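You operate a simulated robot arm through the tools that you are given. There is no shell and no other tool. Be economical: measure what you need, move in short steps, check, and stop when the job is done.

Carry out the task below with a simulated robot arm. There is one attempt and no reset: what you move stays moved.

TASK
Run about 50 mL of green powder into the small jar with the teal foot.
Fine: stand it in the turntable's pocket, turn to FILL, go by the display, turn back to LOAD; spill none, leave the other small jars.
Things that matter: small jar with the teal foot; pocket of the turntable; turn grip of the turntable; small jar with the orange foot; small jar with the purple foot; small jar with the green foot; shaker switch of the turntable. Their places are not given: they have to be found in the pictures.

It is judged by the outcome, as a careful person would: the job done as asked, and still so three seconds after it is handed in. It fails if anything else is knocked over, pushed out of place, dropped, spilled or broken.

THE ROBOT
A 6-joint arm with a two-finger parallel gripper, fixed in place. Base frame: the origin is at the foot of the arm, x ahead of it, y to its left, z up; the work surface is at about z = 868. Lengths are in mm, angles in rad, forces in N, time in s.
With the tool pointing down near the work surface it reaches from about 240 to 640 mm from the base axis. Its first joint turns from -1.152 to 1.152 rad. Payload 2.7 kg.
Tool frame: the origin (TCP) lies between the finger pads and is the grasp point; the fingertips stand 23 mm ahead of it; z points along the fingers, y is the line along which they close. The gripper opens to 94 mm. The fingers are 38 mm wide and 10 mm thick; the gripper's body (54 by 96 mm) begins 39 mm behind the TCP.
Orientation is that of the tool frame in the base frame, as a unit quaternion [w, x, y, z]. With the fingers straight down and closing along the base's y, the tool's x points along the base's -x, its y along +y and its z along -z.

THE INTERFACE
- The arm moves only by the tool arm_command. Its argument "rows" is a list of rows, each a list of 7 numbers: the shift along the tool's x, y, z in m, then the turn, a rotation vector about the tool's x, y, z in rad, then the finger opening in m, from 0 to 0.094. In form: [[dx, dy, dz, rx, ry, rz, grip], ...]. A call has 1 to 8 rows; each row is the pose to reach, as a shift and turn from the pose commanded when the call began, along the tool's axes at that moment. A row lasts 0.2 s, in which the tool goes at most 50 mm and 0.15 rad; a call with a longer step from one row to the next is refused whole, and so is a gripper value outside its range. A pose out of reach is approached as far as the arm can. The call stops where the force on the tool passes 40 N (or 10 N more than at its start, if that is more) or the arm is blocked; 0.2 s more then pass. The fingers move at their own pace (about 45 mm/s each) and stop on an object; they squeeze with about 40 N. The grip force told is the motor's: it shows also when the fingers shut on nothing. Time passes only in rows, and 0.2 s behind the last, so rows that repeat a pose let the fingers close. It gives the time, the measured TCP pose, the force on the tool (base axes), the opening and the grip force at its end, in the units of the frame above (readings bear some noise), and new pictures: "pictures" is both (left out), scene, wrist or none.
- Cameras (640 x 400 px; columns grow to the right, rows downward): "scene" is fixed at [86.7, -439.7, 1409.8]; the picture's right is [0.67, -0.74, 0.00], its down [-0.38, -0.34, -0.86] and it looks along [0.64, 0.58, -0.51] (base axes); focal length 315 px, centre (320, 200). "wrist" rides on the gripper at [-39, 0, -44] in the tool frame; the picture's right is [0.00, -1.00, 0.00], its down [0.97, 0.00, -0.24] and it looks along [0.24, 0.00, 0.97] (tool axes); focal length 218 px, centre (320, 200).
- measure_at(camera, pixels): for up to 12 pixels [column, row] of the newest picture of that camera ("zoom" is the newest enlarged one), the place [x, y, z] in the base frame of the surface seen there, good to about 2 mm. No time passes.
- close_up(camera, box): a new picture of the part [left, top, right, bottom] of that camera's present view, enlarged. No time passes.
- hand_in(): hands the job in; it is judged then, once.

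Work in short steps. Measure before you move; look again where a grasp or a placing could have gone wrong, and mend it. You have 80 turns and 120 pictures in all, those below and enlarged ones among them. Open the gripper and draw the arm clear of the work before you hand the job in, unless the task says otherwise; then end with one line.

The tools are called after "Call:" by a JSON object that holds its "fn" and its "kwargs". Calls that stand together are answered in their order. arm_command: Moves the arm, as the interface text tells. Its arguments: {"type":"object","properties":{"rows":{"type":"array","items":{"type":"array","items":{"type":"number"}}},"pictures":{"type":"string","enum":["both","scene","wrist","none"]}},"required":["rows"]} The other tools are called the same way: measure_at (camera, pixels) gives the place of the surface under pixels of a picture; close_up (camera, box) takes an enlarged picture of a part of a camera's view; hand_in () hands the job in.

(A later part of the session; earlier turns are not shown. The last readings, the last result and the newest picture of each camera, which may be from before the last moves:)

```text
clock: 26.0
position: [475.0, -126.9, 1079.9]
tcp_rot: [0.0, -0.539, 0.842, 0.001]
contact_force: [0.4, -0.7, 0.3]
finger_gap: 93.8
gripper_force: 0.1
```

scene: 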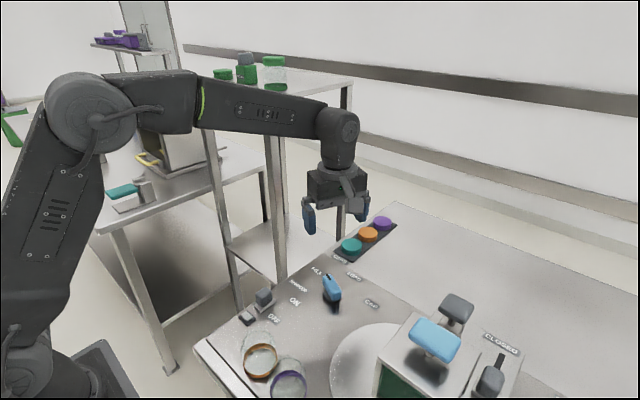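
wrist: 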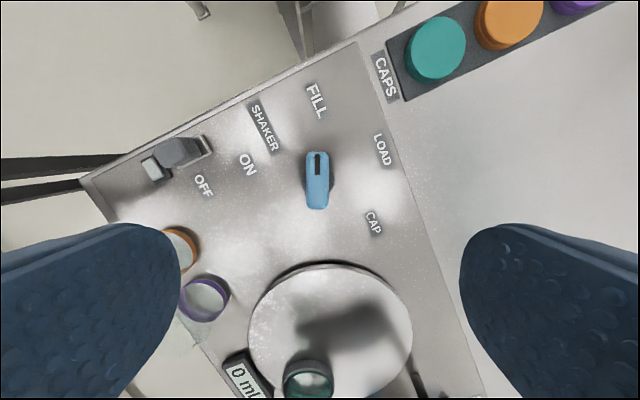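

Call:
{"fn": "close_up", "kwargs": {"camera": "wrist", "box": [200, 240, 456, 400]}}

Call:
{"fn": "measure_at", "kwargs": {"camera": "wrist", "pixels": [[318, 155], [318, 205], [308, 180], [330, 180], [307, 360], [307, 385], [178, 152], [150, 168], [196, 144]]}}

```text
2.50 times, centred on (328, 320) of wrist
```

zoom: 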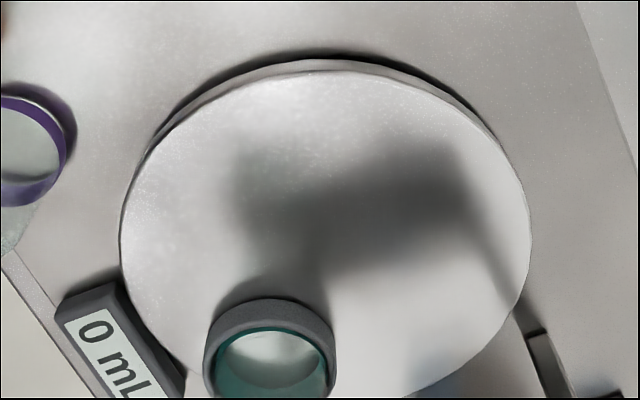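

```text
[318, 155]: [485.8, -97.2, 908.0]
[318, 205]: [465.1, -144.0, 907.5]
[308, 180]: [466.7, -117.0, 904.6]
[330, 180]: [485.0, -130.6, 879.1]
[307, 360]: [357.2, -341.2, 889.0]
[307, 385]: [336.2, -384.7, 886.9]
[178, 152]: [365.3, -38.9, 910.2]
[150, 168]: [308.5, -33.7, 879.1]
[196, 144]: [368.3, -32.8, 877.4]
```

The grip points to FILL, the jar is under the hopper, and the display is still at 0 mL, so the shaker is what makes it run. I go over the shaker switch to see it from close.

Call:
{"fn": "arm_command", "kwargs": {"rows": [[-0.0026, 0.02, 0, 0, 0, 0.142, 0.094], [-0.005, 0.04, 0, 0, 0, 0.284, 0.07], [-0.008, 0.06, 0, 0, 0, 0.426, 0.05], [-0.01, 0.08, 0.0, 0, 0, 0.568, 0.03], [-0.013, 0.1, 0.01, 0, 0, 0.71, 0.01], [-0.016, 0.12, 0.03, 0, 0, 0.852, 0.0], [-0.019, 0.14, 0.045, 0, 0, 0.994, 0.0], [-0.021, 0.158, 0.06, 0, 0, 1.139, 0.0]]}}

```text
clock: 27.8
position: [340.0, -38.8, 1021.6]
tcp_rot: [-0.001, 0.001, 1.0, 0.001]
contact_force: [0.3, 0.5, 0.2]
finger_gap: 0.0
gripper_force: 39.8
```

scene: 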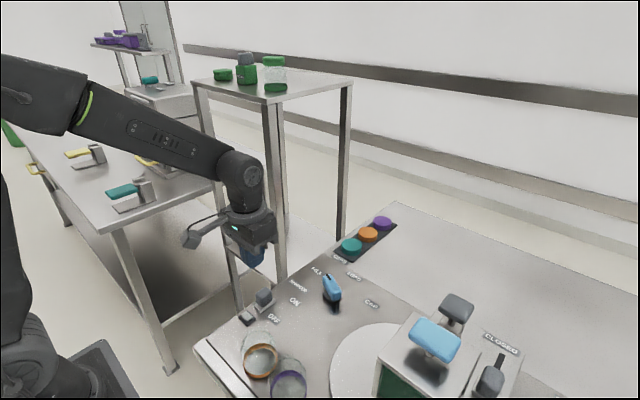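
wrist: 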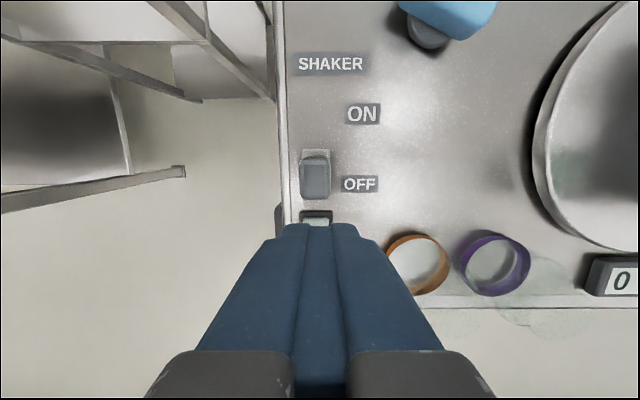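

Call:
{"fn": "close_up", "kwargs": {"camera": "wrist", "box": [256, 90, 416, 230]}}

Call:
{"fn": "close_up", "kwargs": {"camera": "scene", "box": [224, 270, 320, 330]}}

Call:
{"fn": "measure_at", "kwargs": {"camera": "wrist", "pixels": [[316, 152], [316, 158], [316, 165], [316, 180], [316, 195], [302, 180], [329, 180], [303, 152], [329, 152], [362, 114], [360, 184], [320, 217]]}}

```text
2.86 times, centred on (336, 160) of wrist
```

zoom: 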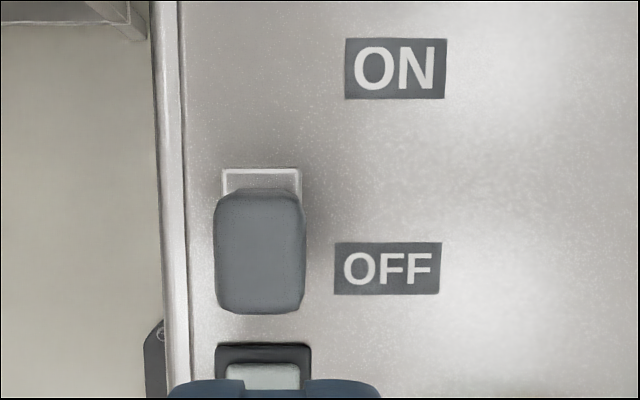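

```text
6.67 times, centred on (272, 300) of scene
```

zoom: 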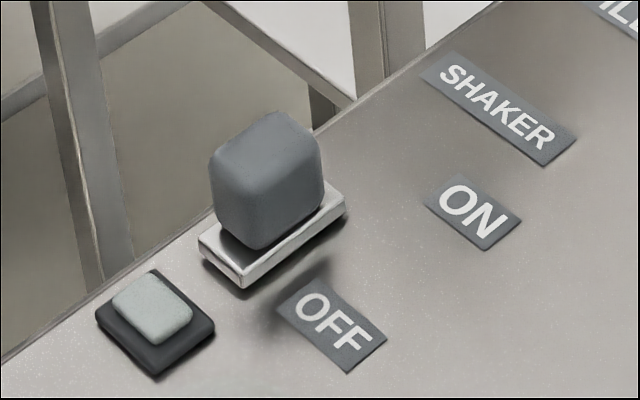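

```text
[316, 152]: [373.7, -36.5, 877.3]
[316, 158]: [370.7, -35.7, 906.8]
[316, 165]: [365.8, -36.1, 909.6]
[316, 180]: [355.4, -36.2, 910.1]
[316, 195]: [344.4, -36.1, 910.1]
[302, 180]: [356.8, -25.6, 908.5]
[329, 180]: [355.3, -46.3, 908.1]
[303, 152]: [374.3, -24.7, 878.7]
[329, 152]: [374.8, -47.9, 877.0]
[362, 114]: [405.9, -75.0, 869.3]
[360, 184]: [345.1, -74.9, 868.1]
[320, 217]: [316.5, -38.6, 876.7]
```

The shaker switch is a block at x 337–371, y -25…-47, top z 910, at OFF (x≈345); ON lies toward +x (x≈406). I'll straddle it, close on it in y, and check.

Call:
{"fn": "arm_command", "kwargs": {"rows": [[-0.014, 0.003, 0.0, 0, 0, 0, 0.02], [-0.014, 0.003, 0.02, 0, 0, 0, 0.04], [-0.014, 0.003, 0.05, 0, 0, 0, 0.046], [-0.014, 0.003, 0.09, 0, 0, 0, 0.046], [-0.014, 0.003, 0.115, 0, 0, 0, 0.046], [-0.014, 0.003, 0.115, 0, 0, 0, 0.03], [-0.014, 0.003, 0.115, 0, 0, 0, 0.014], [-0.014, 0.003, 0.115, 0, 0, 0, 0.014]]}}

```text
clock: 29.6
position: [353.9, -34.4, 906.2]
tcp_rot: [0.0, 0.0, 1.0, 0.001]
contact_force: [0.3, 15.9, -7.1]
finger_gap: 23.7
gripper_force: 45.3
```

scene: 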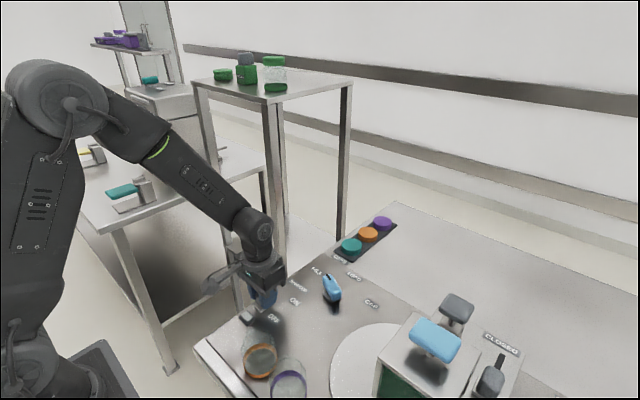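
wrist: 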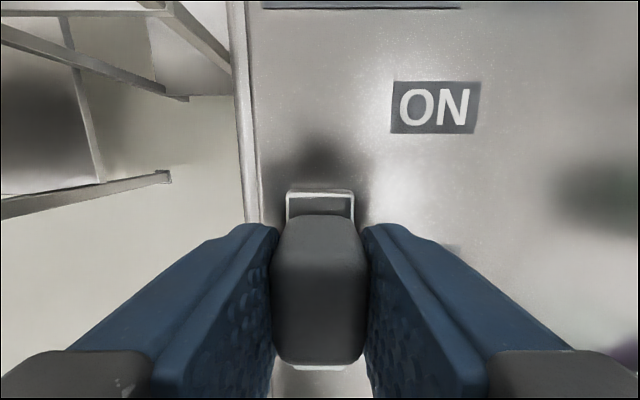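

Gripped (23.7 mm). I relieve the side force and slide gently toward ON.

Call:
{"fn": "arm_command", "kwargs": {"rows": [[-0.004, 0.001, 0, 0, 0, 0, 0.014], [-0.01, 0.001, 0, 0, 0, 0, 0.014], [-0.018, 0.001, 0, 0, 0, 0, 0.014]]}}

```text
clock: 30.4
position: [370.3, -34.7, 905.8]
tcp_rot: [-0.004, -0.001, 1.0, 0.0]
contact_force: [-0.8, 12.7, -29.2]
finger_gap: 23.9
gripper_force: 44.6
```

scene: 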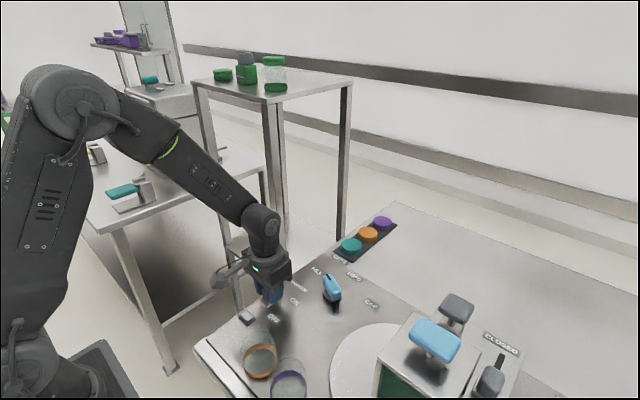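
wrist: 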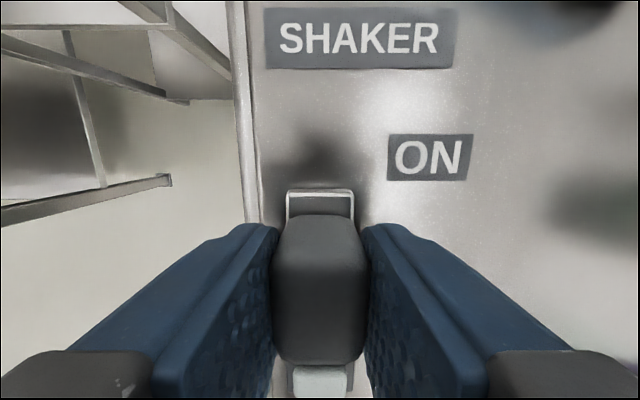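

The block slides with the hand (16 mm). I ease down 1 mm and continue toward ON.

Call:
{"fn": "arm_command", "kwargs": {"rows": [[-0.008, 0.001, 0.001, 0, 0, 0, 0.014], [-0.016, 0.001, 0.001, 0, 0, 0, 0.014], [-0.024, 0.001, 0.001, 0, 0, 0, 0.014]], "pictures": "wrist"}}

```text
clock: 31.2
position: [394.3, -35.4, 905.1]
tcp_rot: [-0.002, 0.0, 1.0, 0.0]
contact_force: [1.7, 4.2, -16.2]
finger_gap: 23.5
gripper_force: 45.1
```

wrist: 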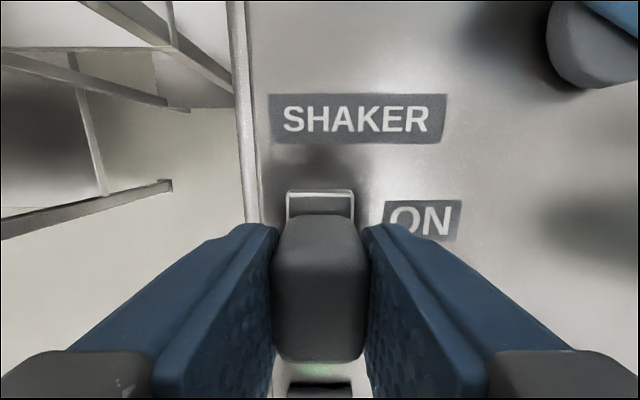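

A green glow at the bottom suggests the lamp is on. I release, rise and look at the display.

Call:
{"fn": "arm_command", "kwargs": {"rows": [[0, 0, 0, 0, 0, 0, 0.035], [0, 0, 0, 0, 0, 0, 0.046], [0, 0, -0.045, 0, 0, 0, 0.046], [0, -0.025, -0.085, 0, 0, 0, 0.046], [0, -0.06, -0.12, 0, 0, 0, 0.04]]}}

```text
clock: 32.4
position: [392.3, -94.5, 1026.8]
tcp_rot: [-0.001, -0.001, 1.0, 0.0]
contact_force: [0.9, -0.3, 1.3]
finger_gap: 39.8
gripper_force: 0.1
```

scene: 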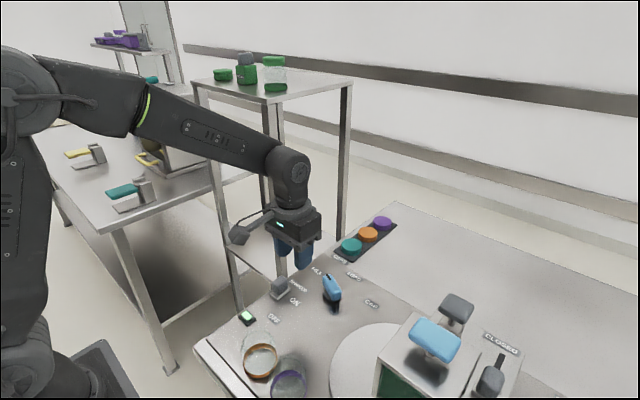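
wrist: 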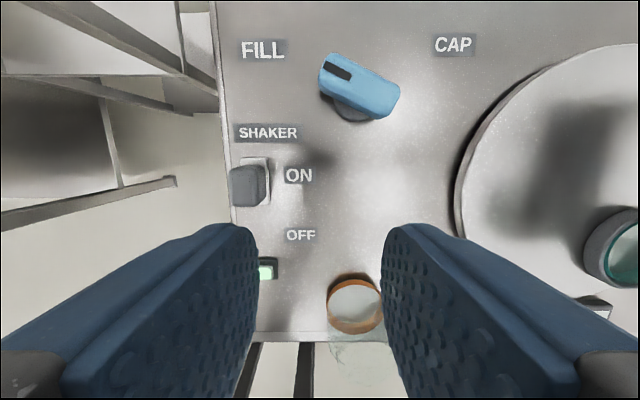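

The lamp is lit: shaker on. The display is hidden by the finger; I move a little further right and up.

Call:
{"fn": "arm_command", "kwargs": {"rows": [[-0.01, -0.04, -0.025, 0, 0, 0, 0.02], [-0.01, -0.06, -0.03, 0, 0, 0, 0.0]], "pictures": "wrist"}}

```text
clock: 33.0
position: [403.4, -155.2, 1058.0]
tcp_rot: [-0.001, 0.0, 1.0, 0.0]
contact_force: [-0.4, -0.7, 0.4]
finger_gap: 0.0
gripper_force: 11.9
```

wrist: 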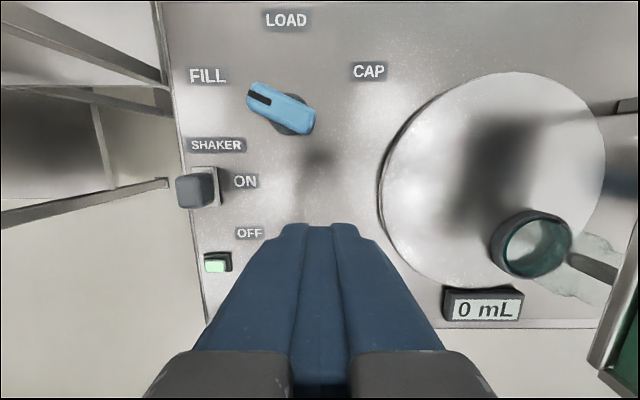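

Display still 0 mL after ~2 s. I look at the jar and the spout closely.

Call:
{"fn": "close_up", "kwargs": {"camera": "wrist", "box": [430, 180, 640, 330]}}

Call:
{"fn": "measure_at", "kwargs": {"camera": "wrist", "pixels": [[595, 268], [575, 260], [495, 245], [535, 212], [535, 274], [610, 240], [609, 278]]}}

```text
2.67 times, centred on (535, 255) of wrist
```

zoom: 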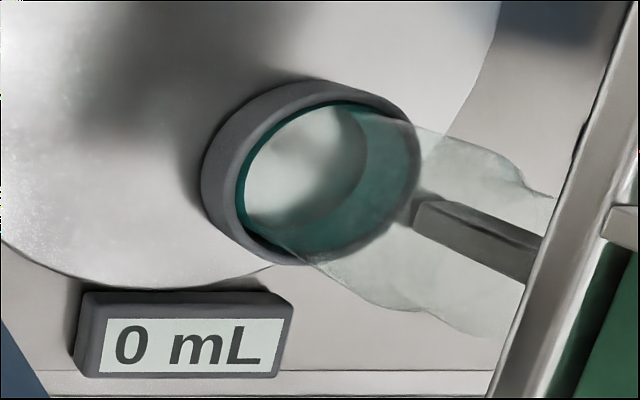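

```text
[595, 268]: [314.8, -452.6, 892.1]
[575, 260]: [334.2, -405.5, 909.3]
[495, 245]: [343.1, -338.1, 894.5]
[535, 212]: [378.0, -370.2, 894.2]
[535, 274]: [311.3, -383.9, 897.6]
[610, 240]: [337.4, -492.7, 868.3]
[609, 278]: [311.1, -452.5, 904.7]
```

I wait a moment and read the display again.

Call:
{"fn": "arm_command", "kwargs": {"rows": [[0, -0.01, -0.01, 0, 0, 0, 0.0], [0, -0.02, -0.02, 0, 0, 0, 0.0], [0, -0.03, -0.03, 0, 0, 0, 0.0], [0, -0.04, -0.04, 0, 0, 0, 0.0]], "pictures": "wrist"}}

```text
clock: 34.0
position: [403.4, -194.3, 1097.3]
tcp_rot: [-0.001, 0.0, 1.0, 0.0]
contact_force: [-0.5, -0.1, -0.4]
finger_gap: 0.0
gripper_force: 40.0
```

wrist: 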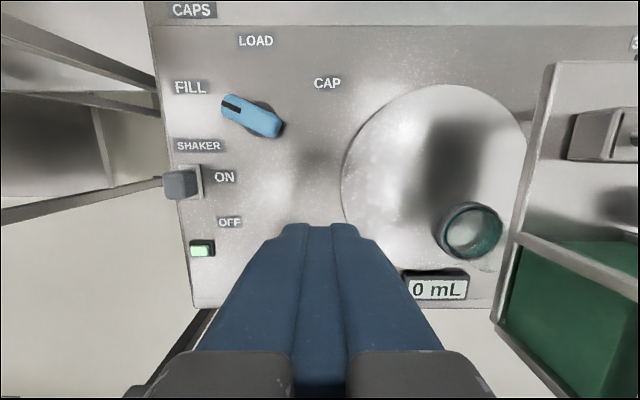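

Still 0. I inspect the hopper's CLOSED/OPEN slide more closely.

Call:
{"fn": "close_up", "kwargs": {"camera": "scene", "box": [400, 300, 560, 400]}}

Call:
{"fn": "measure_at", "kwargs": {"camera": "zoom", "pixels": [[400, 245], [420, 210], [360, 310], [340, 345], [318, 385], [405, 180], [345, 375], [170, 130], [220, 60], [230, 20], [330, 260], [440, 330]]}}

```text
4.00 times, centred on (480, 350) of scene
```

zoom: 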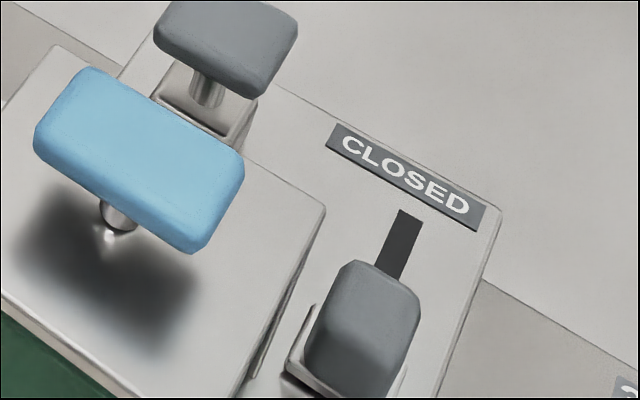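

```text
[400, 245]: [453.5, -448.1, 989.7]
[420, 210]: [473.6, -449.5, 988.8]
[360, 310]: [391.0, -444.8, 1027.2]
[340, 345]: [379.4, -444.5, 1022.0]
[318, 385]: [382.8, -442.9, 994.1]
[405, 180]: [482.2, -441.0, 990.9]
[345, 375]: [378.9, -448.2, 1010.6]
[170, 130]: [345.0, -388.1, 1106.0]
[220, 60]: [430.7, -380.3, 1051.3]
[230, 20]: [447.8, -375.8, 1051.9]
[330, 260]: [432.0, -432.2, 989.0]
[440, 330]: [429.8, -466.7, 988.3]
```

Call:
{"fn": "arm_command", "kwargs": {"rows": [[0, 0, -0.05, 0, 0, 0, 0.0], [0, 0, -0.1, 0, 0, 0, 0.0], [0, -0.03, -0.13, 0, 0, 0, 0.0], [0, -0.08, -0.13, 0, 0, 0, 0.0], [0.0, -0.13, -0.13, 0, 0, 0, 0.0], [0.0, -0.18, -0.13, 0, 0, 0, 0.0], [0.0, -0.22, -0.13, 0, 0, 0, 0.0]], "pictures": "wrist"}}

Call:
{"fn": "close_up", "kwargs": {"camera": "wrist", "box": [200, 40, 480, 215]}}

```text
clock: 35.6
position: [392.3, -383.0, 1213.9]
tcp_rot: [-0.002, 0.0, 1.0, 0.0]
contact_force: [-0.6, 0.5, 0.2]
finger_gap: 0.1
gripper_force: 40.1
out of reach, approached as far as the arm can: row 6, 7
```

wrist: 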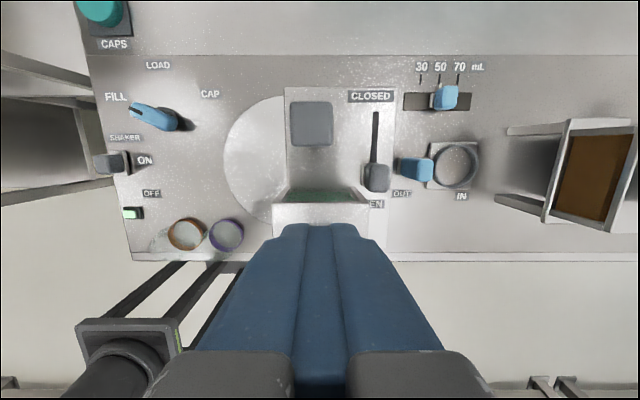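

```text
2.29 times, centred on (340, 128) of wrist
```

zoom: 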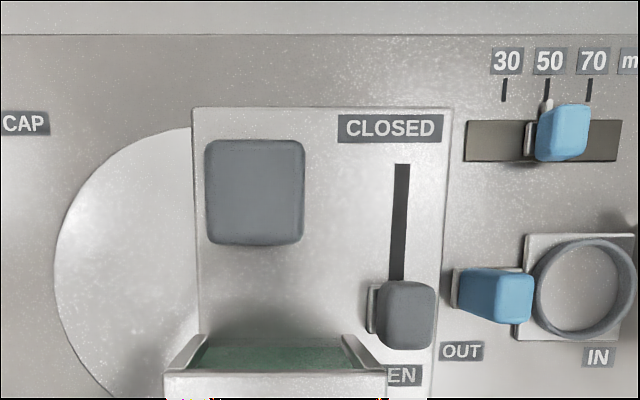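

The gate slide already stands at OPEN. So maybe the table isn't exactly at FILL. I measure the disc edge to compute the table angle, and re-view from the earlier spot with the display and jar visible.

Call:
{"fn": "measure_at", "kwargs": {"camera": "wrist", "pixels": [[225, 155], [230, 130], [242, 113], [258, 102], [275, 97], [232, 182], [245, 204], [131, 107], [177, 125], [322, 210], [312, 125], [320, 195]]}}

Call:
{"fn": "arm_command", "kwargs": {"rows": [[0, 0.04, 0, 0, 0, 0, 0.0], [0, 0.09, 0, 0, 0, 0, 0.0], [0, 0.13, 0.0, 0, 0, 0, 0.0], [0, 0.17, 0.03, 0, 0, 0, 0.0], [0.0, 0.2, 0.08, 0, 0, 0, 0.0], [0.0, 0.22, 0.12, 0, 0, 0, 0.0]], "pictures": "wrist"}}

Call:
{"fn": "close_up", "kwargs": {"camera": "wrist", "box": [320, 130, 640, 330]}}

```text
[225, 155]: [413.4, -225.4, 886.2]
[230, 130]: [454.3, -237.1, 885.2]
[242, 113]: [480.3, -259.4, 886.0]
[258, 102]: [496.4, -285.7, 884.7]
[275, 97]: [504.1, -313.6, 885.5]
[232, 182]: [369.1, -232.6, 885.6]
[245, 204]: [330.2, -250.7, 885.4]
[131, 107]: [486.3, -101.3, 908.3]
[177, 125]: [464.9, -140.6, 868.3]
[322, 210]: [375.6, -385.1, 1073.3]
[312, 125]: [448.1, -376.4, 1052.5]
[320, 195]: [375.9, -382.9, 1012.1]
```

```text
refused: row 5 steps farther than a row can; nothing moved
```

```text
2.00 times, centred on (480, 230) of wrist
```

zoom: 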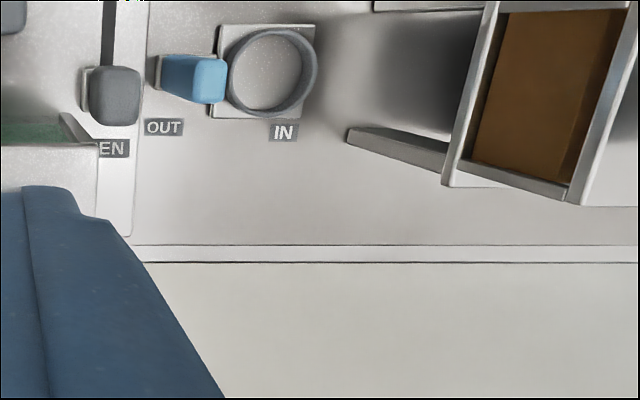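

Call:
{"fn": "arm_command", "kwargs": {"rows": [[0, 0.04, 0, 0, 0, 0, 0.0], [0, 0.085, 0, 0, 0, 0, 0.0], [0, 0.125, 0.0, 0, 0, 0, 0.0], [0, 0.155, 0.03, 0, 0, 0, 0.0], [0.0, 0.175, 0.07, 0, 0, 0, 0.0], [0.0, 0.185, 0.115, 0, 0, 0, 0.0], [0.0, 0.185, 0.16, 0, 0, 0, 0.0], [0.0, 0.185, 0.18, 0, 0, 0, 0.0]], "pictures": "wrist"}}

Call:
{"fn": "close_up", "kwargs": {"camera": "wrist", "box": [400, 150, 640, 300]}}

```text
clock: 37.4
position: [390.1, -195.7, 1034.1]
tcp_rot: [-0.001, -0.001, 1.0, 0.0]
contact_force: [0.2, 0.4, -0.1]
finger_gap: 0.1
gripper_force: 40.3
```

wrist: 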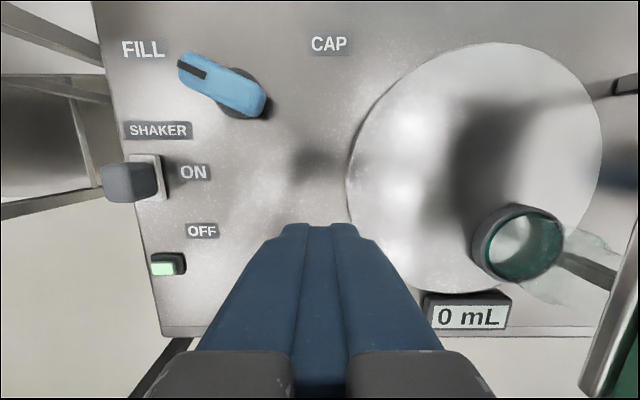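

```text
2.67 times, centred on (520, 225) of wrist
```

zoom: 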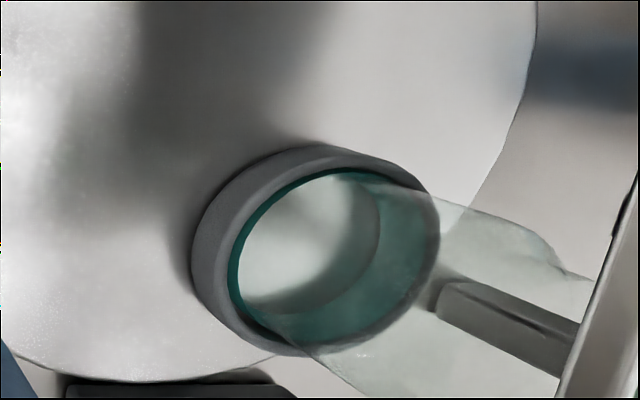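

Call:
{"fn": "measure_at", "kwargs": {"camera": "zoom", "pixels": [[225, 260], [240, 215], [280, 178], [335, 160], [390, 175], [232, 310], [270, 340], [425, 205], [200, 270], [480, 310], [530, 330], [320, 240]]}}

```text
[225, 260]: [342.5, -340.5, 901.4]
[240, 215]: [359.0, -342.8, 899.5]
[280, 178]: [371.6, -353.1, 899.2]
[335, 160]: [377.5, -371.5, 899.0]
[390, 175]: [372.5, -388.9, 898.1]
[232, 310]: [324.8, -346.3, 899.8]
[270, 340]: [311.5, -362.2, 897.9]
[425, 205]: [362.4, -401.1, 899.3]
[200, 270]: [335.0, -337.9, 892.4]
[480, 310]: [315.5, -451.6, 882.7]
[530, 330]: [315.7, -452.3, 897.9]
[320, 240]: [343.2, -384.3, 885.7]
```

Table angle ≈ 130°, display still 0: probably the grip is a hair short of FILL. I return to the grip, with the fingers aligned to it.

Call:
{"fn": "arm_command", "kwargs": {"rows": [[-0.011, 0.009, 0, 0, 0, -0.142, 0.02], [-0.022, 0.018, 0, 0, 0, -0.285, 0.04], [-0.033, 0.027, 0, 0, 0, -0.427, 0.05], [-0.044, 0.036, 0, 0, 0, -0.57, 0.05], [-0.055, 0.045, 0, 0, 0, -0.712, 0.05], [-0.066, 0.054, 0.01, 0, 0, -0.855, 0.05], [-0.077, 0.063, 0.03, 0, 0, -0.997, 0.05], [-0.082, 0.0715, 0.05, 0, 0, -1.139, 0.05]], "pictures": "wrist"}}

Call:
{"fn": "measure_at", "kwargs": {"camera": "wrist", "pixels": [[320, 170], [320, 200], [320, 230], [310, 250], [305, 200], [335, 200]]}}

```text
clock: 39.2
position: [471.8, -125.8, 982.5]
tcp_rot: [-0.001, -0.541, 0.841, 0.001]
contact_force: [-0.2, 0.1, 0.7]
finger_gap: 50.1
gripper_force: 0.0
```

wrist: 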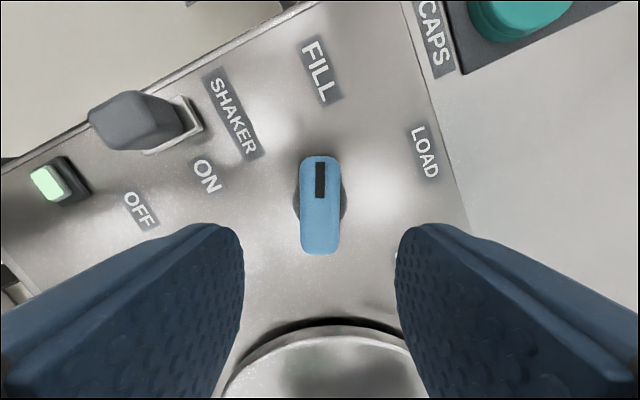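

```text
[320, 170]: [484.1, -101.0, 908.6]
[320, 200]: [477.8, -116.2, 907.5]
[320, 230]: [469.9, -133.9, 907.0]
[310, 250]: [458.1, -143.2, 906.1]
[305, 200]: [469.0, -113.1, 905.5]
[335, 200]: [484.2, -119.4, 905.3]
```

The grip is aligned with the FILL mark within a degree or so. I regrip and nudge it further to feel for a stop.

Call:
{"fn": "arm_command", "kwargs": {"rows": [[-0.001, 0, 0.04, 0, 0, 0, 0.05], [-0.001, 0, 0.076, 0, 0, 0, 0.05], [-0.001, 0, 0.076, 0, 0, 0, 0.03], [-0.001, 0, 0.076, 0, 0, 0, 0.014], [-0.001, 0, 0.076, 0, 0, 0, 0.014], [-0.001, 0, 0.076, 0, 0, -0.03, 0.014], [-0.001, 0, 0.076, 0, 0, -0.06, 0.014], [-0.001, 0, 0.076, 0, 0, -0.08, 0.014]], "pictures": "wrist"}}

```text
clock: 41.0
position: [471.9, -125.1, 906.8]
tcp_rot: [0.0, -0.57, 0.821, 0.001]
contact_force: [12.3, -8.0, -11.4]
finger_gap: 25.8
gripper_force: 45.2
```

wrist: 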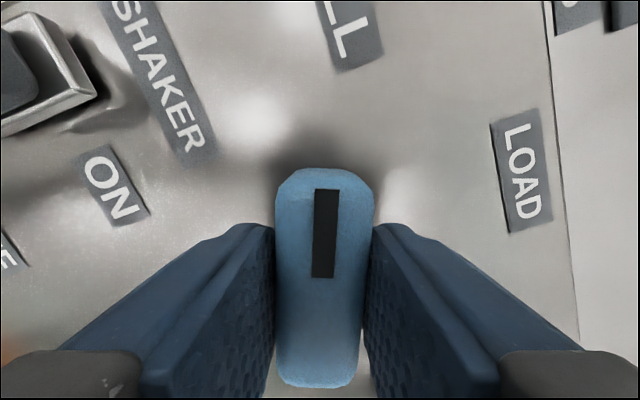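

The grip did not follow (gap grew to 25.8): it is at its FILL stop. I untwist, release and rise to read the display.

Call:
{"fn": "arm_command", "kwargs": {"rows": [[0, 0, 0, 0, 0, 0.06, 0.014], [0, 0, 0, 0, 0, 0.065, 0.045], [0, 0, 0, 0, 0, 0.065, 0.06], [0, 0, -0.04, 0, 0, 0.065, 0.075], [0, 0, -0.085, 0, 0, 0.065, 0.08], [0, 0, -0.13, 0, 0, 0.065, 0.09], [0, 0, -0.175, 0, 0, 0.065, 0.094]], "pictures": "wrist"}}

Call:
{"fn": "close_up", "kwargs": {"camera": "wrist", "box": [200, 240, 456, 400]}}

```text
clock: 42.6
position: [472.6, -123.5, 1081.6]
tcp_rot: [-0.001, -0.545, 0.838, 0.001]
contact_force: [0.3, 0.2, -0.4]
finger_gap: 93.9
gripper_force: 0.1
```

wrist: 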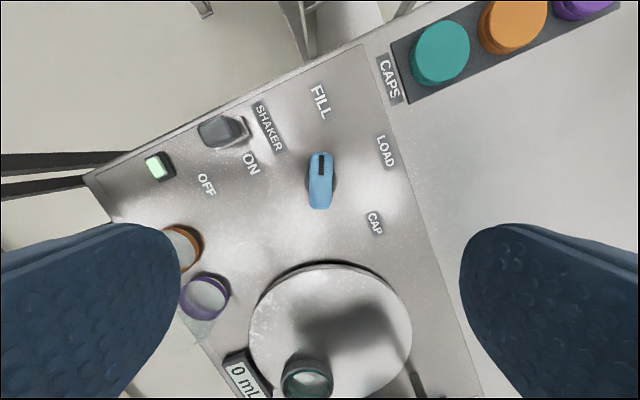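

```text
2.50 times, centred on (328, 320) of wrist
```

zoom: 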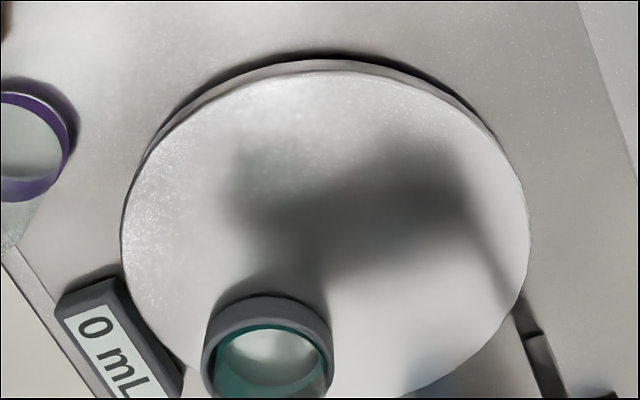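

Still 0 mL. Something else must be set; I move in front of the hopper and tilt the camera to look at its front face and the display.

Call:
{"fn": "arm_command", "kwargs": {"rows": [[0.02, 0.015, 0, 0, 0, 0.143, 0.05], [0.04, 0.03, -0.01, 0, 0, 0.287, 0.03], [0.06, 0.046, -0.02, 0, 0, 0.43, 0.0], [0.08, 0.062, -0.03, 0, 0, 0.573, 0.0], [0.1, 0.077, -0.04, 0, 0, 0.717, 0.0], [0.12, 0.093, -0.04, 0, 0, 0.86, 0.0], [0.14, 0.108, -0.04, 0, 0, 1.0, 0.0], [0.165, 0.123, -0.04, 0, 0, 1.145, 0.0]], "pictures": "none"}}

Call:
{"fn": "arm_command", "kwargs": {"rows": [[0.04, 0, 0, 0, 0, 0, 0], [0.065, -0.03, 0, 0, -0.1, 0, 0], [0.07, -0.06, 0, 0, -0.24, 0, 0], [0.07, -0.09, 0.0, 0, -0.38, 0, 0], [0.07, -0.12, 0.01, 0, -0.52, 0, 0], [0.07, -0.14, 0.02, 0, -0.66, 0, 0], [0.07, -0.15, 0.03, 0, -0.8, 0, 0]], "pictures": "wrist"}}

```text
clock: 44.4
position: [292.0, -225.2, 1121.7]
tcp_rot: [-0.001, -0.004, 1.0, 0.0]
contact_force: [0.1, 0.3, 0.5]
finger_gap: 0.0
gripper_force: 39.9
```

```text
clock: 46.0
position: [266.0, -356.6, 1094.6]
tcp_rot: [0.39, -0.005, 0.921, 0.003]
contact_force: [-0.7, 0.0, 0.0]
finger_gap: 0.0
gripper_force: 40.4
out of reach, approached as far as the arm can: row 6, 7
```

wrist: 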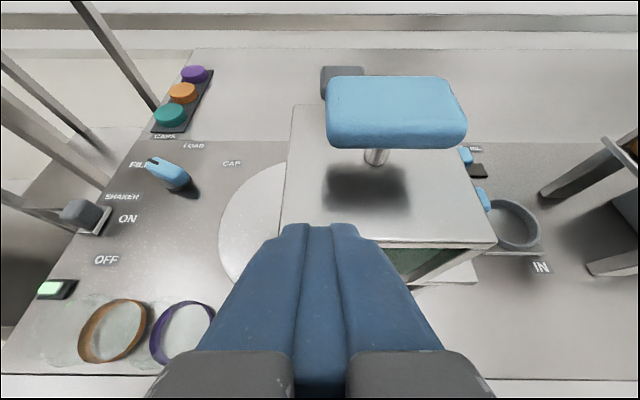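

I open the fingers to see past them.

Call:
{"fn": "arm_command", "kwargs": {"rows": [[0, 0, 0, 0, 0, 0, 0.03], [0, 0, 0, 0, 0, 0, 0.06], [0, 0, 0, 0, 0, 0, 0.09], [0, 0, 0, 0, 0, 0, 0.094], [0, 0, 0, 0, 0, 0, 0.094]], "pictures": "wrist"}}

Call:
{"fn": "close_up", "kwargs": {"camera": "wrist", "box": [160, 60, 544, 300]}}

```text
clock: 47.2
position: [266.7, -355.8, 1095.9]
tcp_rot: [0.388, -0.003, 0.922, 0.001]
contact_force: [0.4, -0.4, 0.1]
finger_gap: 94.0
gripper_force: 0.1
```

wrist: 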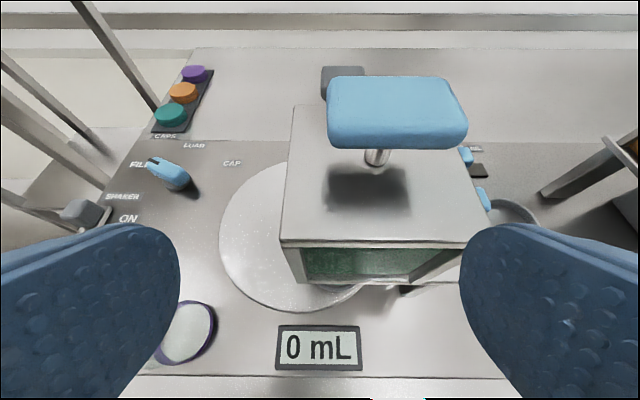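

```text
1.67 times, centred on (352, 180) of wrist
```

zoom: 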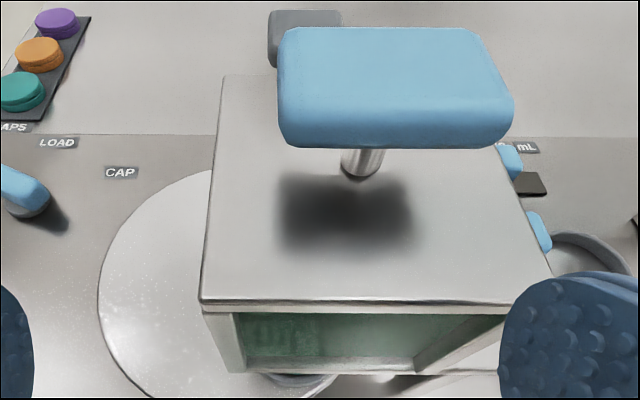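

Display 0; the jar sits right under the hopper. I look at the hopper's left side and the grey handle from the side: level the tool and move left first.

Call:
{"fn": "arm_command", "kwargs": {"rows": [[0, 0.03, 0, 0, 0.08, 0, 0.06], [-0.006, 0.06, 0.002, 0, 0.2, 0, 0.03], [-0.012, 0.09, 0.005, 0, 0.33, 0, 0.0], [-0.02, 0.12, 0.008, 0, 0.46, 0, 0.0], [-0.025, 0.14, 0.01, 0, 0.59, 0, 0], [-0.03, 0.15, 0.012, 0, 0.7, 0, 0], [-0.034, 0.156, 0.014, 0, 0.8, 0, 0]], "pictures": "none"}}

Call:
{"fn": "arm_command", "kwargs": {"rows": [[-0.03, 0, 0.0, 0, 0, 0, 0], [-0.06, 0, 0.03, 0.1, 0, 0, 0], [-0.09, 0, 0.06, 0.24, 0, 0, 0], [-0.1, 0, 0.09, 0.38, 0, 0, 0], [-0.1, 0, 0.11, 0.52, 0, 0, 0], [-0.1, 0, 0.12, 0.66, 0, 0, 0], [-0.1, 0, 0.12, 0.8, 0, 0, 0]], "pictures": "wrist"}}

```text
clock: 48.8
position: [297.1, -201.2, 1109.9]
tcp_rot: [-0.003, -0.005, 1.0, 0.0]
contact_force: [-0.3, 0.2, 0.9]
finger_gap: 0.0
gripper_force: 40.2
```

```text
clock: 50.4
position: [397.2, -199.7, 990.8]
tcp_rot: [0.001, -0.005, 0.921, -0.39]
contact_force: [0.4, 0.0, -0.7]
finger_gap: 0.4
gripper_force: 40.7
```

wrist: 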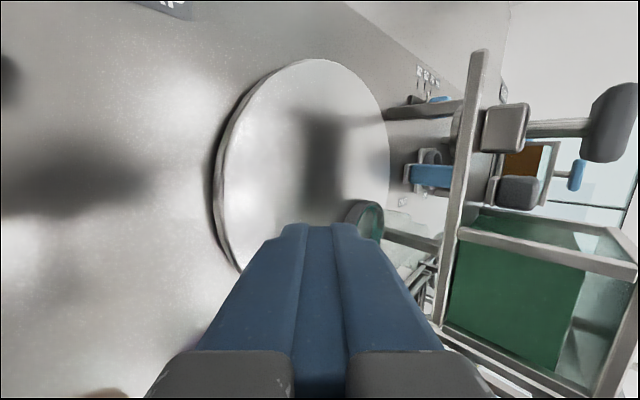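

Call:
{"fn": "close_up", "kwargs": {"camera": "wrist", "box": [330, 40, 640, 390]}}

Call:
{"fn": "close_up", "kwargs": {"camera": "wrist", "box": [340, 170, 468, 290]}}

Call:
{"fn": "measure_at", "kwargs": {"camera": "wrist", "pixels": [[505, 125], [555, 127], [610, 120], [515, 190], [465, 110], [455, 210], [500, 300], [590, 330], [575, 350], [440, 300], [420, 110], [405, 230]]}}

```text
1.14 times, centred on (485, 215) of wrist
```

zoom: 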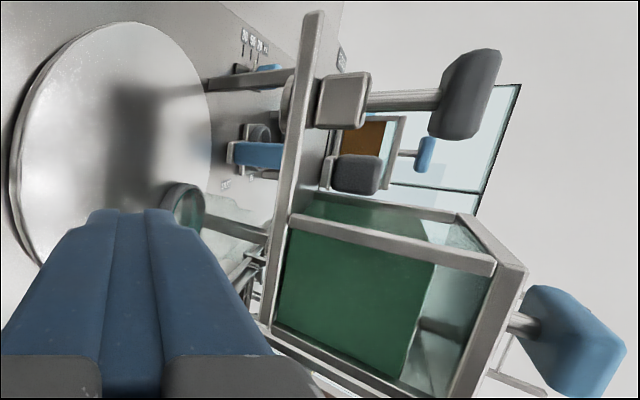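

```text
3.33 times, centred on (404, 230) of wrist
```

zoom: 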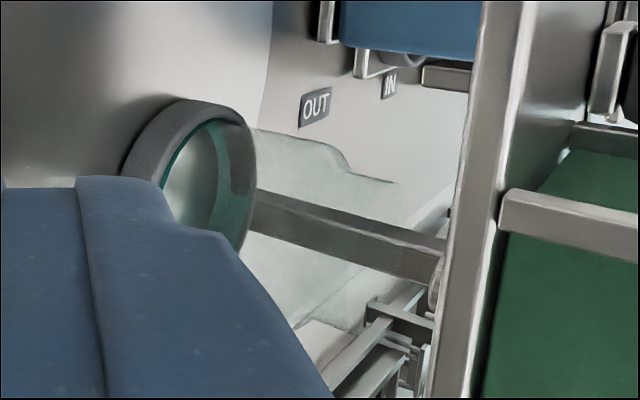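

```text
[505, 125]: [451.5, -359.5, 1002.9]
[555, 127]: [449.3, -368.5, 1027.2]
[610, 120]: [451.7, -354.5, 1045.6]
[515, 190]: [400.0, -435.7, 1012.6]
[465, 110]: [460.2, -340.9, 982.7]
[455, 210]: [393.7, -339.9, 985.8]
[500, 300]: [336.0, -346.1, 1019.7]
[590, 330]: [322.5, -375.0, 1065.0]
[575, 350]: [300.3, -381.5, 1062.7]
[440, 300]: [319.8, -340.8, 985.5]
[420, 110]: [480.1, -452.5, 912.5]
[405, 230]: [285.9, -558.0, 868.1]
```

Now the layout is clear: FILL (green hopper, filled with powder) and CAP press are symmetric about the table, and the jar stands right at FILL (344,-374). The switch may not be pushed fully to ON (block at ~394, ON mark at 406), so I go back to it.

Call:
{"fn": "arm_command", "kwargs": {"rows": [[0, 0.016, -0.017, -0.1, 0, 0, 0], [0, 0.033, -0.034, -0.22, 0, 0, 0], [0, 0.049, -0.051, -0.34, 0, 0, 0], [0, 0.065, -0.067, -0.46, 0, 0, 0], [0.001, 0.081, -0.084, -0.58, 0, 0, 0.02], [0.002, 0.098, -0.101, -0.7, 0, 0, 0.04], [0.003, 0.114, -0.118, -0.8, 0, 0, 0.046]], "pictures": "both"}}

Call:
{"fn": "measure_at", "kwargs": {"camera": "wrist", "pixels": [[310, 160], [320, 160], [318, 175], [318, 190], [318, 210], [305, 190], [335, 190], [318, 230]]}}

```text
clock: 52.0
position: [393.3, -35.3, 989.5]
tcp_rot: [-0.001, -0.005, 1.0, 0.001]
contact_force: [-0.1, 0.0, -0.3]
finger_gap: 46.2
gripper_force: 0.0
```

scene: 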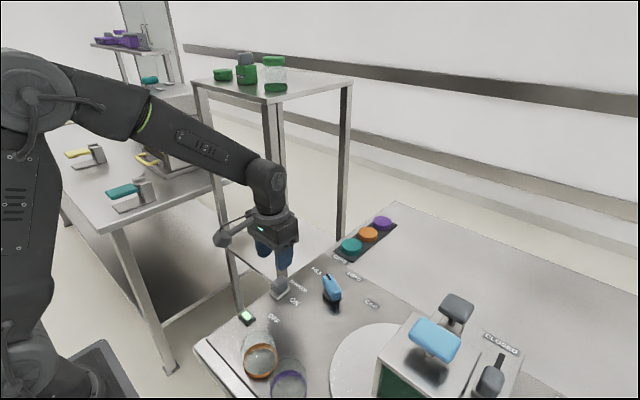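
wrist: 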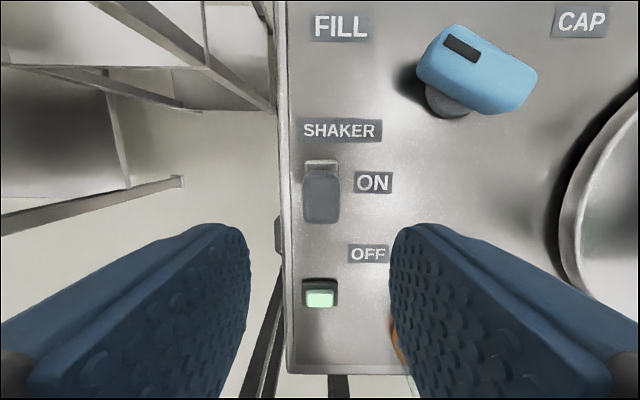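

```text
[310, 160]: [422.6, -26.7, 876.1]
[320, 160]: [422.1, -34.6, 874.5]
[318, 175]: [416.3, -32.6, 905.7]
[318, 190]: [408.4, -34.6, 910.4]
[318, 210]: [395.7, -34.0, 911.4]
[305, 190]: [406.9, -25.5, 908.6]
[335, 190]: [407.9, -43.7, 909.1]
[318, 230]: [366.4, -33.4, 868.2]
```

The switch has snapped fully to ON (plate edge 422). I look at the display again.

Call:
{"fn": "arm_command", "kwargs": {"rows": [[0, -0.045, -0.01, 0, 0, 0, 0.02], [0, -0.09, -0.02, 0, 0, 0, 0.0], [0, -0.13, -0.03, 0, 0, 0, 0.0], [0, -0.16, -0.045, 0, 0, 0, 0.0]], "pictures": "wrist"}}

Call:
{"fn": "close_up", "kwargs": {"camera": "wrist", "box": [400, 170, 640, 340]}}

```text
clock: 53.0
position: [394.3, -196.1, 1033.2]
tcp_rot: [0.0, -0.004, 1.0, 0.0]
contact_force: [0.3, 0.6, 0.4]
finger_gap: 0.1
gripper_force: 39.7
```

wrist: 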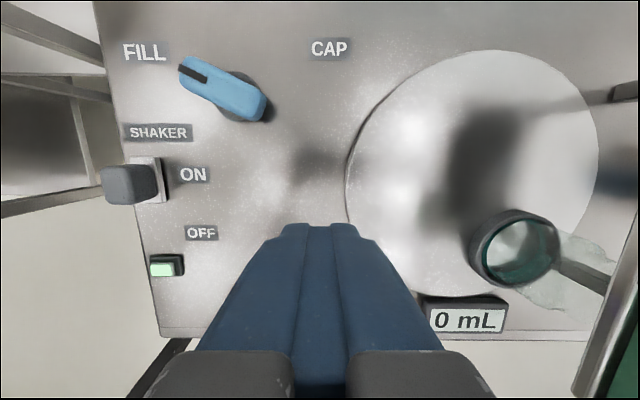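

```text
2.35 times, centred on (520, 255) of wrist
```

zoom: 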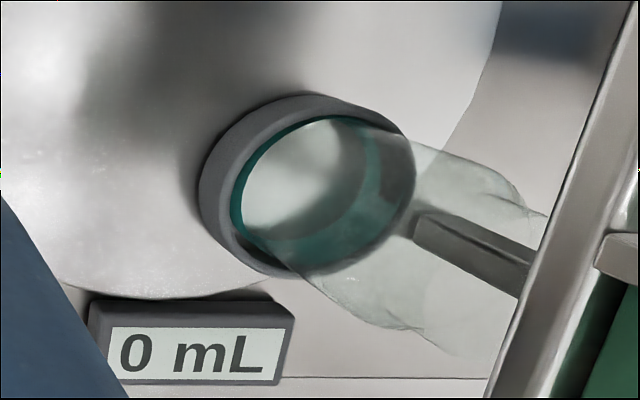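

Still 0 mL with the shaker running, though everything is set. Perhaps the run only starts on arriving at FILL with the shaker on; I go back to the grip to turn it a little off and on again.

Call:
{"fn": "arm_command", "kwargs": {"rows": [[-0.01, 0.009, 0, 0, 0, -0.142, 0.02], [-0.02, 0.018, 0, 0, 0, -0.285, 0.04], [-0.03, 0.027, 0, 0, 0, -0.427, 0.05], [-0.04, 0.036, 0, 0, 0, -0.57, 0.05], [-0.05, 0.045, 0, 0, 0, -0.712, 0.05], [-0.06, 0.054, 0.01, 0, 0, -0.855, 0.05], [-0.07, 0.063, 0.03, 0, 0, -0.997, 0.05], [-0.079, 0.071, 0.05, 0, 0, -1.139, 0.05]], "pictures": "wrist"}}

```text
clock: 54.8
position: [472.1, -124.7, 985.0]
tcp_rot: [0.0, -0.543, 0.839, 0.001]
contact_force: [0.9, 0.0, 0.7]
finger_gap: 50.1
gripper_force: 0.1
```

wrist: 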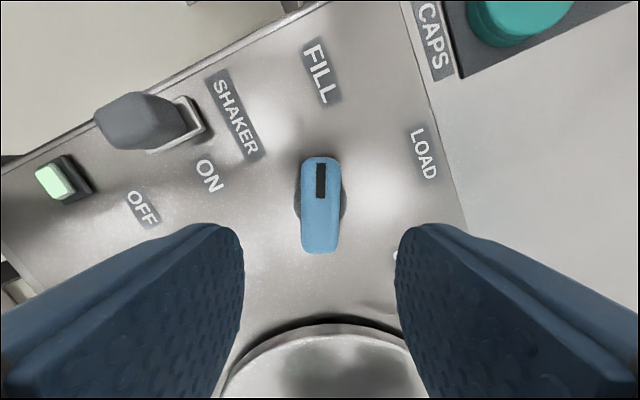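

Call:
{"fn": "arm_command", "kwargs": {"rows": [[0, 0, 0.04, 0, 0, 0, 0.05], [0, 0, 0.078, 0, 0, 0, 0.05], [0, 0, 0.078, 0, 0, 0, 0.03], [0, 0, 0.078, 0, 0, 0, 0.014], [0, 0, 0.078, 0, 0, 0, 0.014], [0, 0, 0.078, 0, 0, 0.1, 0.014], [0, 0, 0.078, 0, 0, 0.2, 0.014], [0, 0, 0.078, 0, 0, 0.3, 0.014]], "pictures": "none"}}

Call:
{"fn": "arm_command", "kwargs": {"rows": [[0, 0, 0, 0, 0, -0.12, 0.014], [0, 0, 0, 0, 0, -0.24, 0.014], [0, 0, 0, 0, 0, -0.32, 0.014], [0, 0, 0, 0, 0, -0.3, 0.045], [0, 0, 0, 0, 0, -0.3, 0.06], [0, 0, -0.045, 0, 0, -0.3, 0.075], [0, 0, -0.09, 0, 0, -0.3, 0.08], [0, 0, -0.135, 0, 0, -0.3, 0.094]], "pictures": "none"}}

Call:
{"fn": "arm_command", "kwargs": {"rows": [[0, 0, -0.04, 0, 0, 0, 0.094]], "pictures": "wrist"}}

```text
clock: 56.6
position: [472.5, -122.9, 906.3]
tcp_rot: [0.0, -0.411, 0.912, 0.0]
contact_force: [27.3, -1.3, -4.2]
finger_gap: 24.0
gripper_force: 44.9
```

```text
clock: 58.4
position: [470.5, -126.4, 1043.4]
tcp_rot: [-0.001, -0.543, 0.839, 0.001]
contact_force: [0.3, 0.0, -0.7]
finger_gap: 94.0
gripper_force: 0.0
```

```text
clock: 58.8
position: [472.4, -123.6, 1081.1]
tcp_rot: [0.0, -0.543, 0.84, 0.001]
contact_force: [-0.2, 0.2, 0.4]
finger_gap: 94.0
gripper_force: 0.0
```

wrist: 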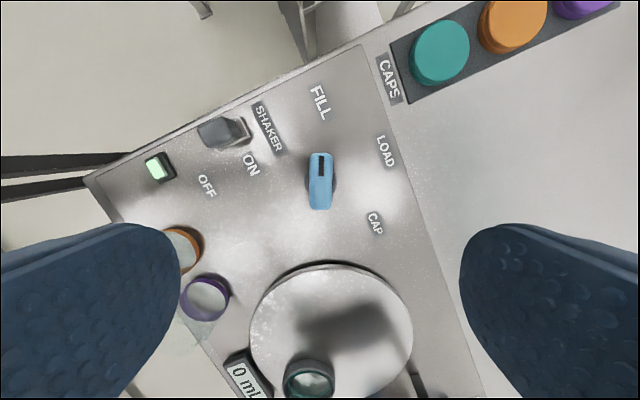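

Still 0 mL. I'll test the other state of the shaker (it may have loosened the powder already): back to the switch.

Call:
{"fn": "arm_command", "kwargs": {"rows": [[-0.007, 0.013, 0, 0, 0, 0.143, 0.08], [-0.013, 0.026, 0, 0, 0, 0.286, 0.06], [-0.019, 0.038, 0.0, 0, 0, 0.43, 0.046], [-0.026, 0.051, 0.0, 0, 0, 0.572, 0.046], [-0.032, 0.064, 0.02, 0, 0, 0.715, 0.046], [-0.039, 0.077, 0.045, 0, 0, 0.858, 0.046], [-0.045, 0.089, 0.07, 0, 0, 1.0, 0.046], [-0.0515, 0.1015, 0.09, 0, 0, 1.143, 0.046]], "pictures": "wrist"}}

Call:
{"fn": "measure_at", "kwargs": {"camera": "wrist", "pixels": [[318, 190], [318, 205], [318, 220], [318, 235], [305, 215], [335, 215]]}}

```text
clock: 60.6
position: [403.1, -35.1, 991.0]
tcp_rot: [0.0, 0.0, 1.0, 0.0]
contact_force: [0.0, 0.0, -0.8]
finger_gap: 45.9
gripper_force: 0.1
```

wrist: 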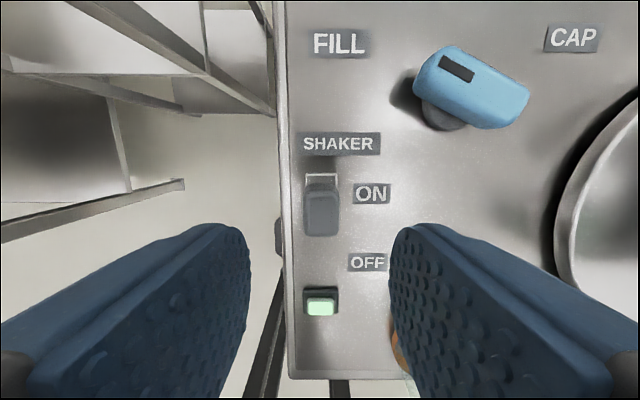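

```text
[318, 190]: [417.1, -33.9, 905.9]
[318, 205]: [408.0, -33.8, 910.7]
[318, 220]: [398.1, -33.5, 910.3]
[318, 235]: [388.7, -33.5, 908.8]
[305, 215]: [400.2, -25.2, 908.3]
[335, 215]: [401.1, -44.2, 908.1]
```

Call:
{"fn": "arm_command", "kwargs": {"rows": [[0, 0, 0.04, 0, 0, 0, 0.046], [0, 0, 0.085, 0, 0, 0, 0.046], [0, 0, 0.085, 0, 0, 0, 0.03], [0, 0, 0.085, 0, 0, 0, 0.014], [0, 0, 0.085, 0, 0, 0, 0.014], [0.014, 0, 0.085, 0, 0, 0, 0.014], [0.03, 0, 0.085, 0, 0, 0, 0.014], [0.046, 0, 0.085, 0, 0, 0, 0.014]], "pictures": "none"}}

Call:
{"fn": "arm_command", "kwargs": {"rows": [[0.0, 0, 0, 0, 0, 0, 0.04], [0, 0, 0, 0, 0, 0, 0.046], [0, 0, -0.045, 0, 0, 0, 0.046], [0, -0.03, -0.08, 0, 0, 0, 0.03], [-0.02, -0.07, -0.1, 0, 0, 0, 0.0], [-0.03, -0.11, -0.115, 0, 0, 0, 0.0], [-0.04, -0.155, -0.12, 0, 0, 0, 0.0]], "pictures": "wrist"}}

```text
clock: 62.4
position: [355.3, -35.8, 905.9]
tcp_rot: [-0.001, -0.003, 1.0, 0.001]
contact_force: [5.3, 35.7, 7.4]
finger_gap: 23.6
gripper_force: 44.5
```

```text
clock: 64.0
position: [397.3, -191.4, 1028.6]
tcp_rot: [-0.001, -0.003, 1.0, -0.001]
contact_force: [0.6, -0.4, -1.4]
finger_gap: 0.1
gripper_force: 39.9
```

wrist: 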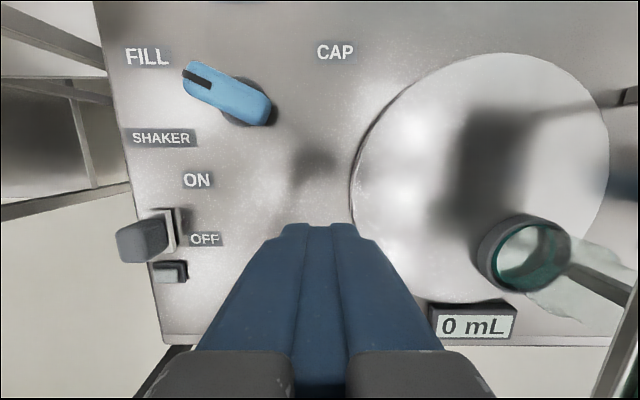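

The shaker is off again (lamp dark), display 0 so far. I wait a little and read again.

Call:
{"fn": "arm_command", "kwargs": {"rows": [[0, 0, -0.03, 0, 0, 0, 0.0], [0, 0, -0.06, 0, 0, 0, 0.0], [0, -0.02, -0.1, 0, 0, 0, 0.0], [0, -0.05, -0.13, 0, 0, 0, 0.0], [0, -0.08, -0.15, 0, 0, 0, 0.0], [0, -0.1, -0.16, 0, 0, 0, 0.0], [0, -0.1, -0.16, 0, 0, 0, 0.0], [0, -0.1, -0.16, 0, 0, 0, 0.0]], "pictures": "wrist"}}

Call:
{"fn": "close_up", "kwargs": {"camera": "wrist", "box": [330, 40, 586, 240]}}

```text
clock: 65.8
position: [397.9, -289.9, 1188.9]
tcp_rot: [-0.001, -0.002, 1.0, 0.0]
contact_force: [-0.1, 0.4, -0.4]
finger_gap: 0.0
gripper_force: 39.9
```

wrist: 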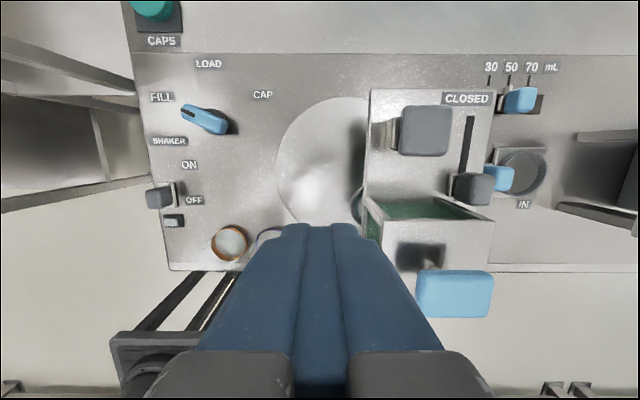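

```text
2.00 times, centred on (458, 140) of wrist
```

zoom: 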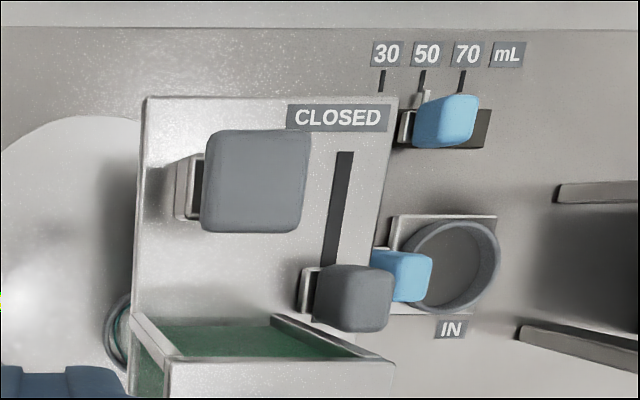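

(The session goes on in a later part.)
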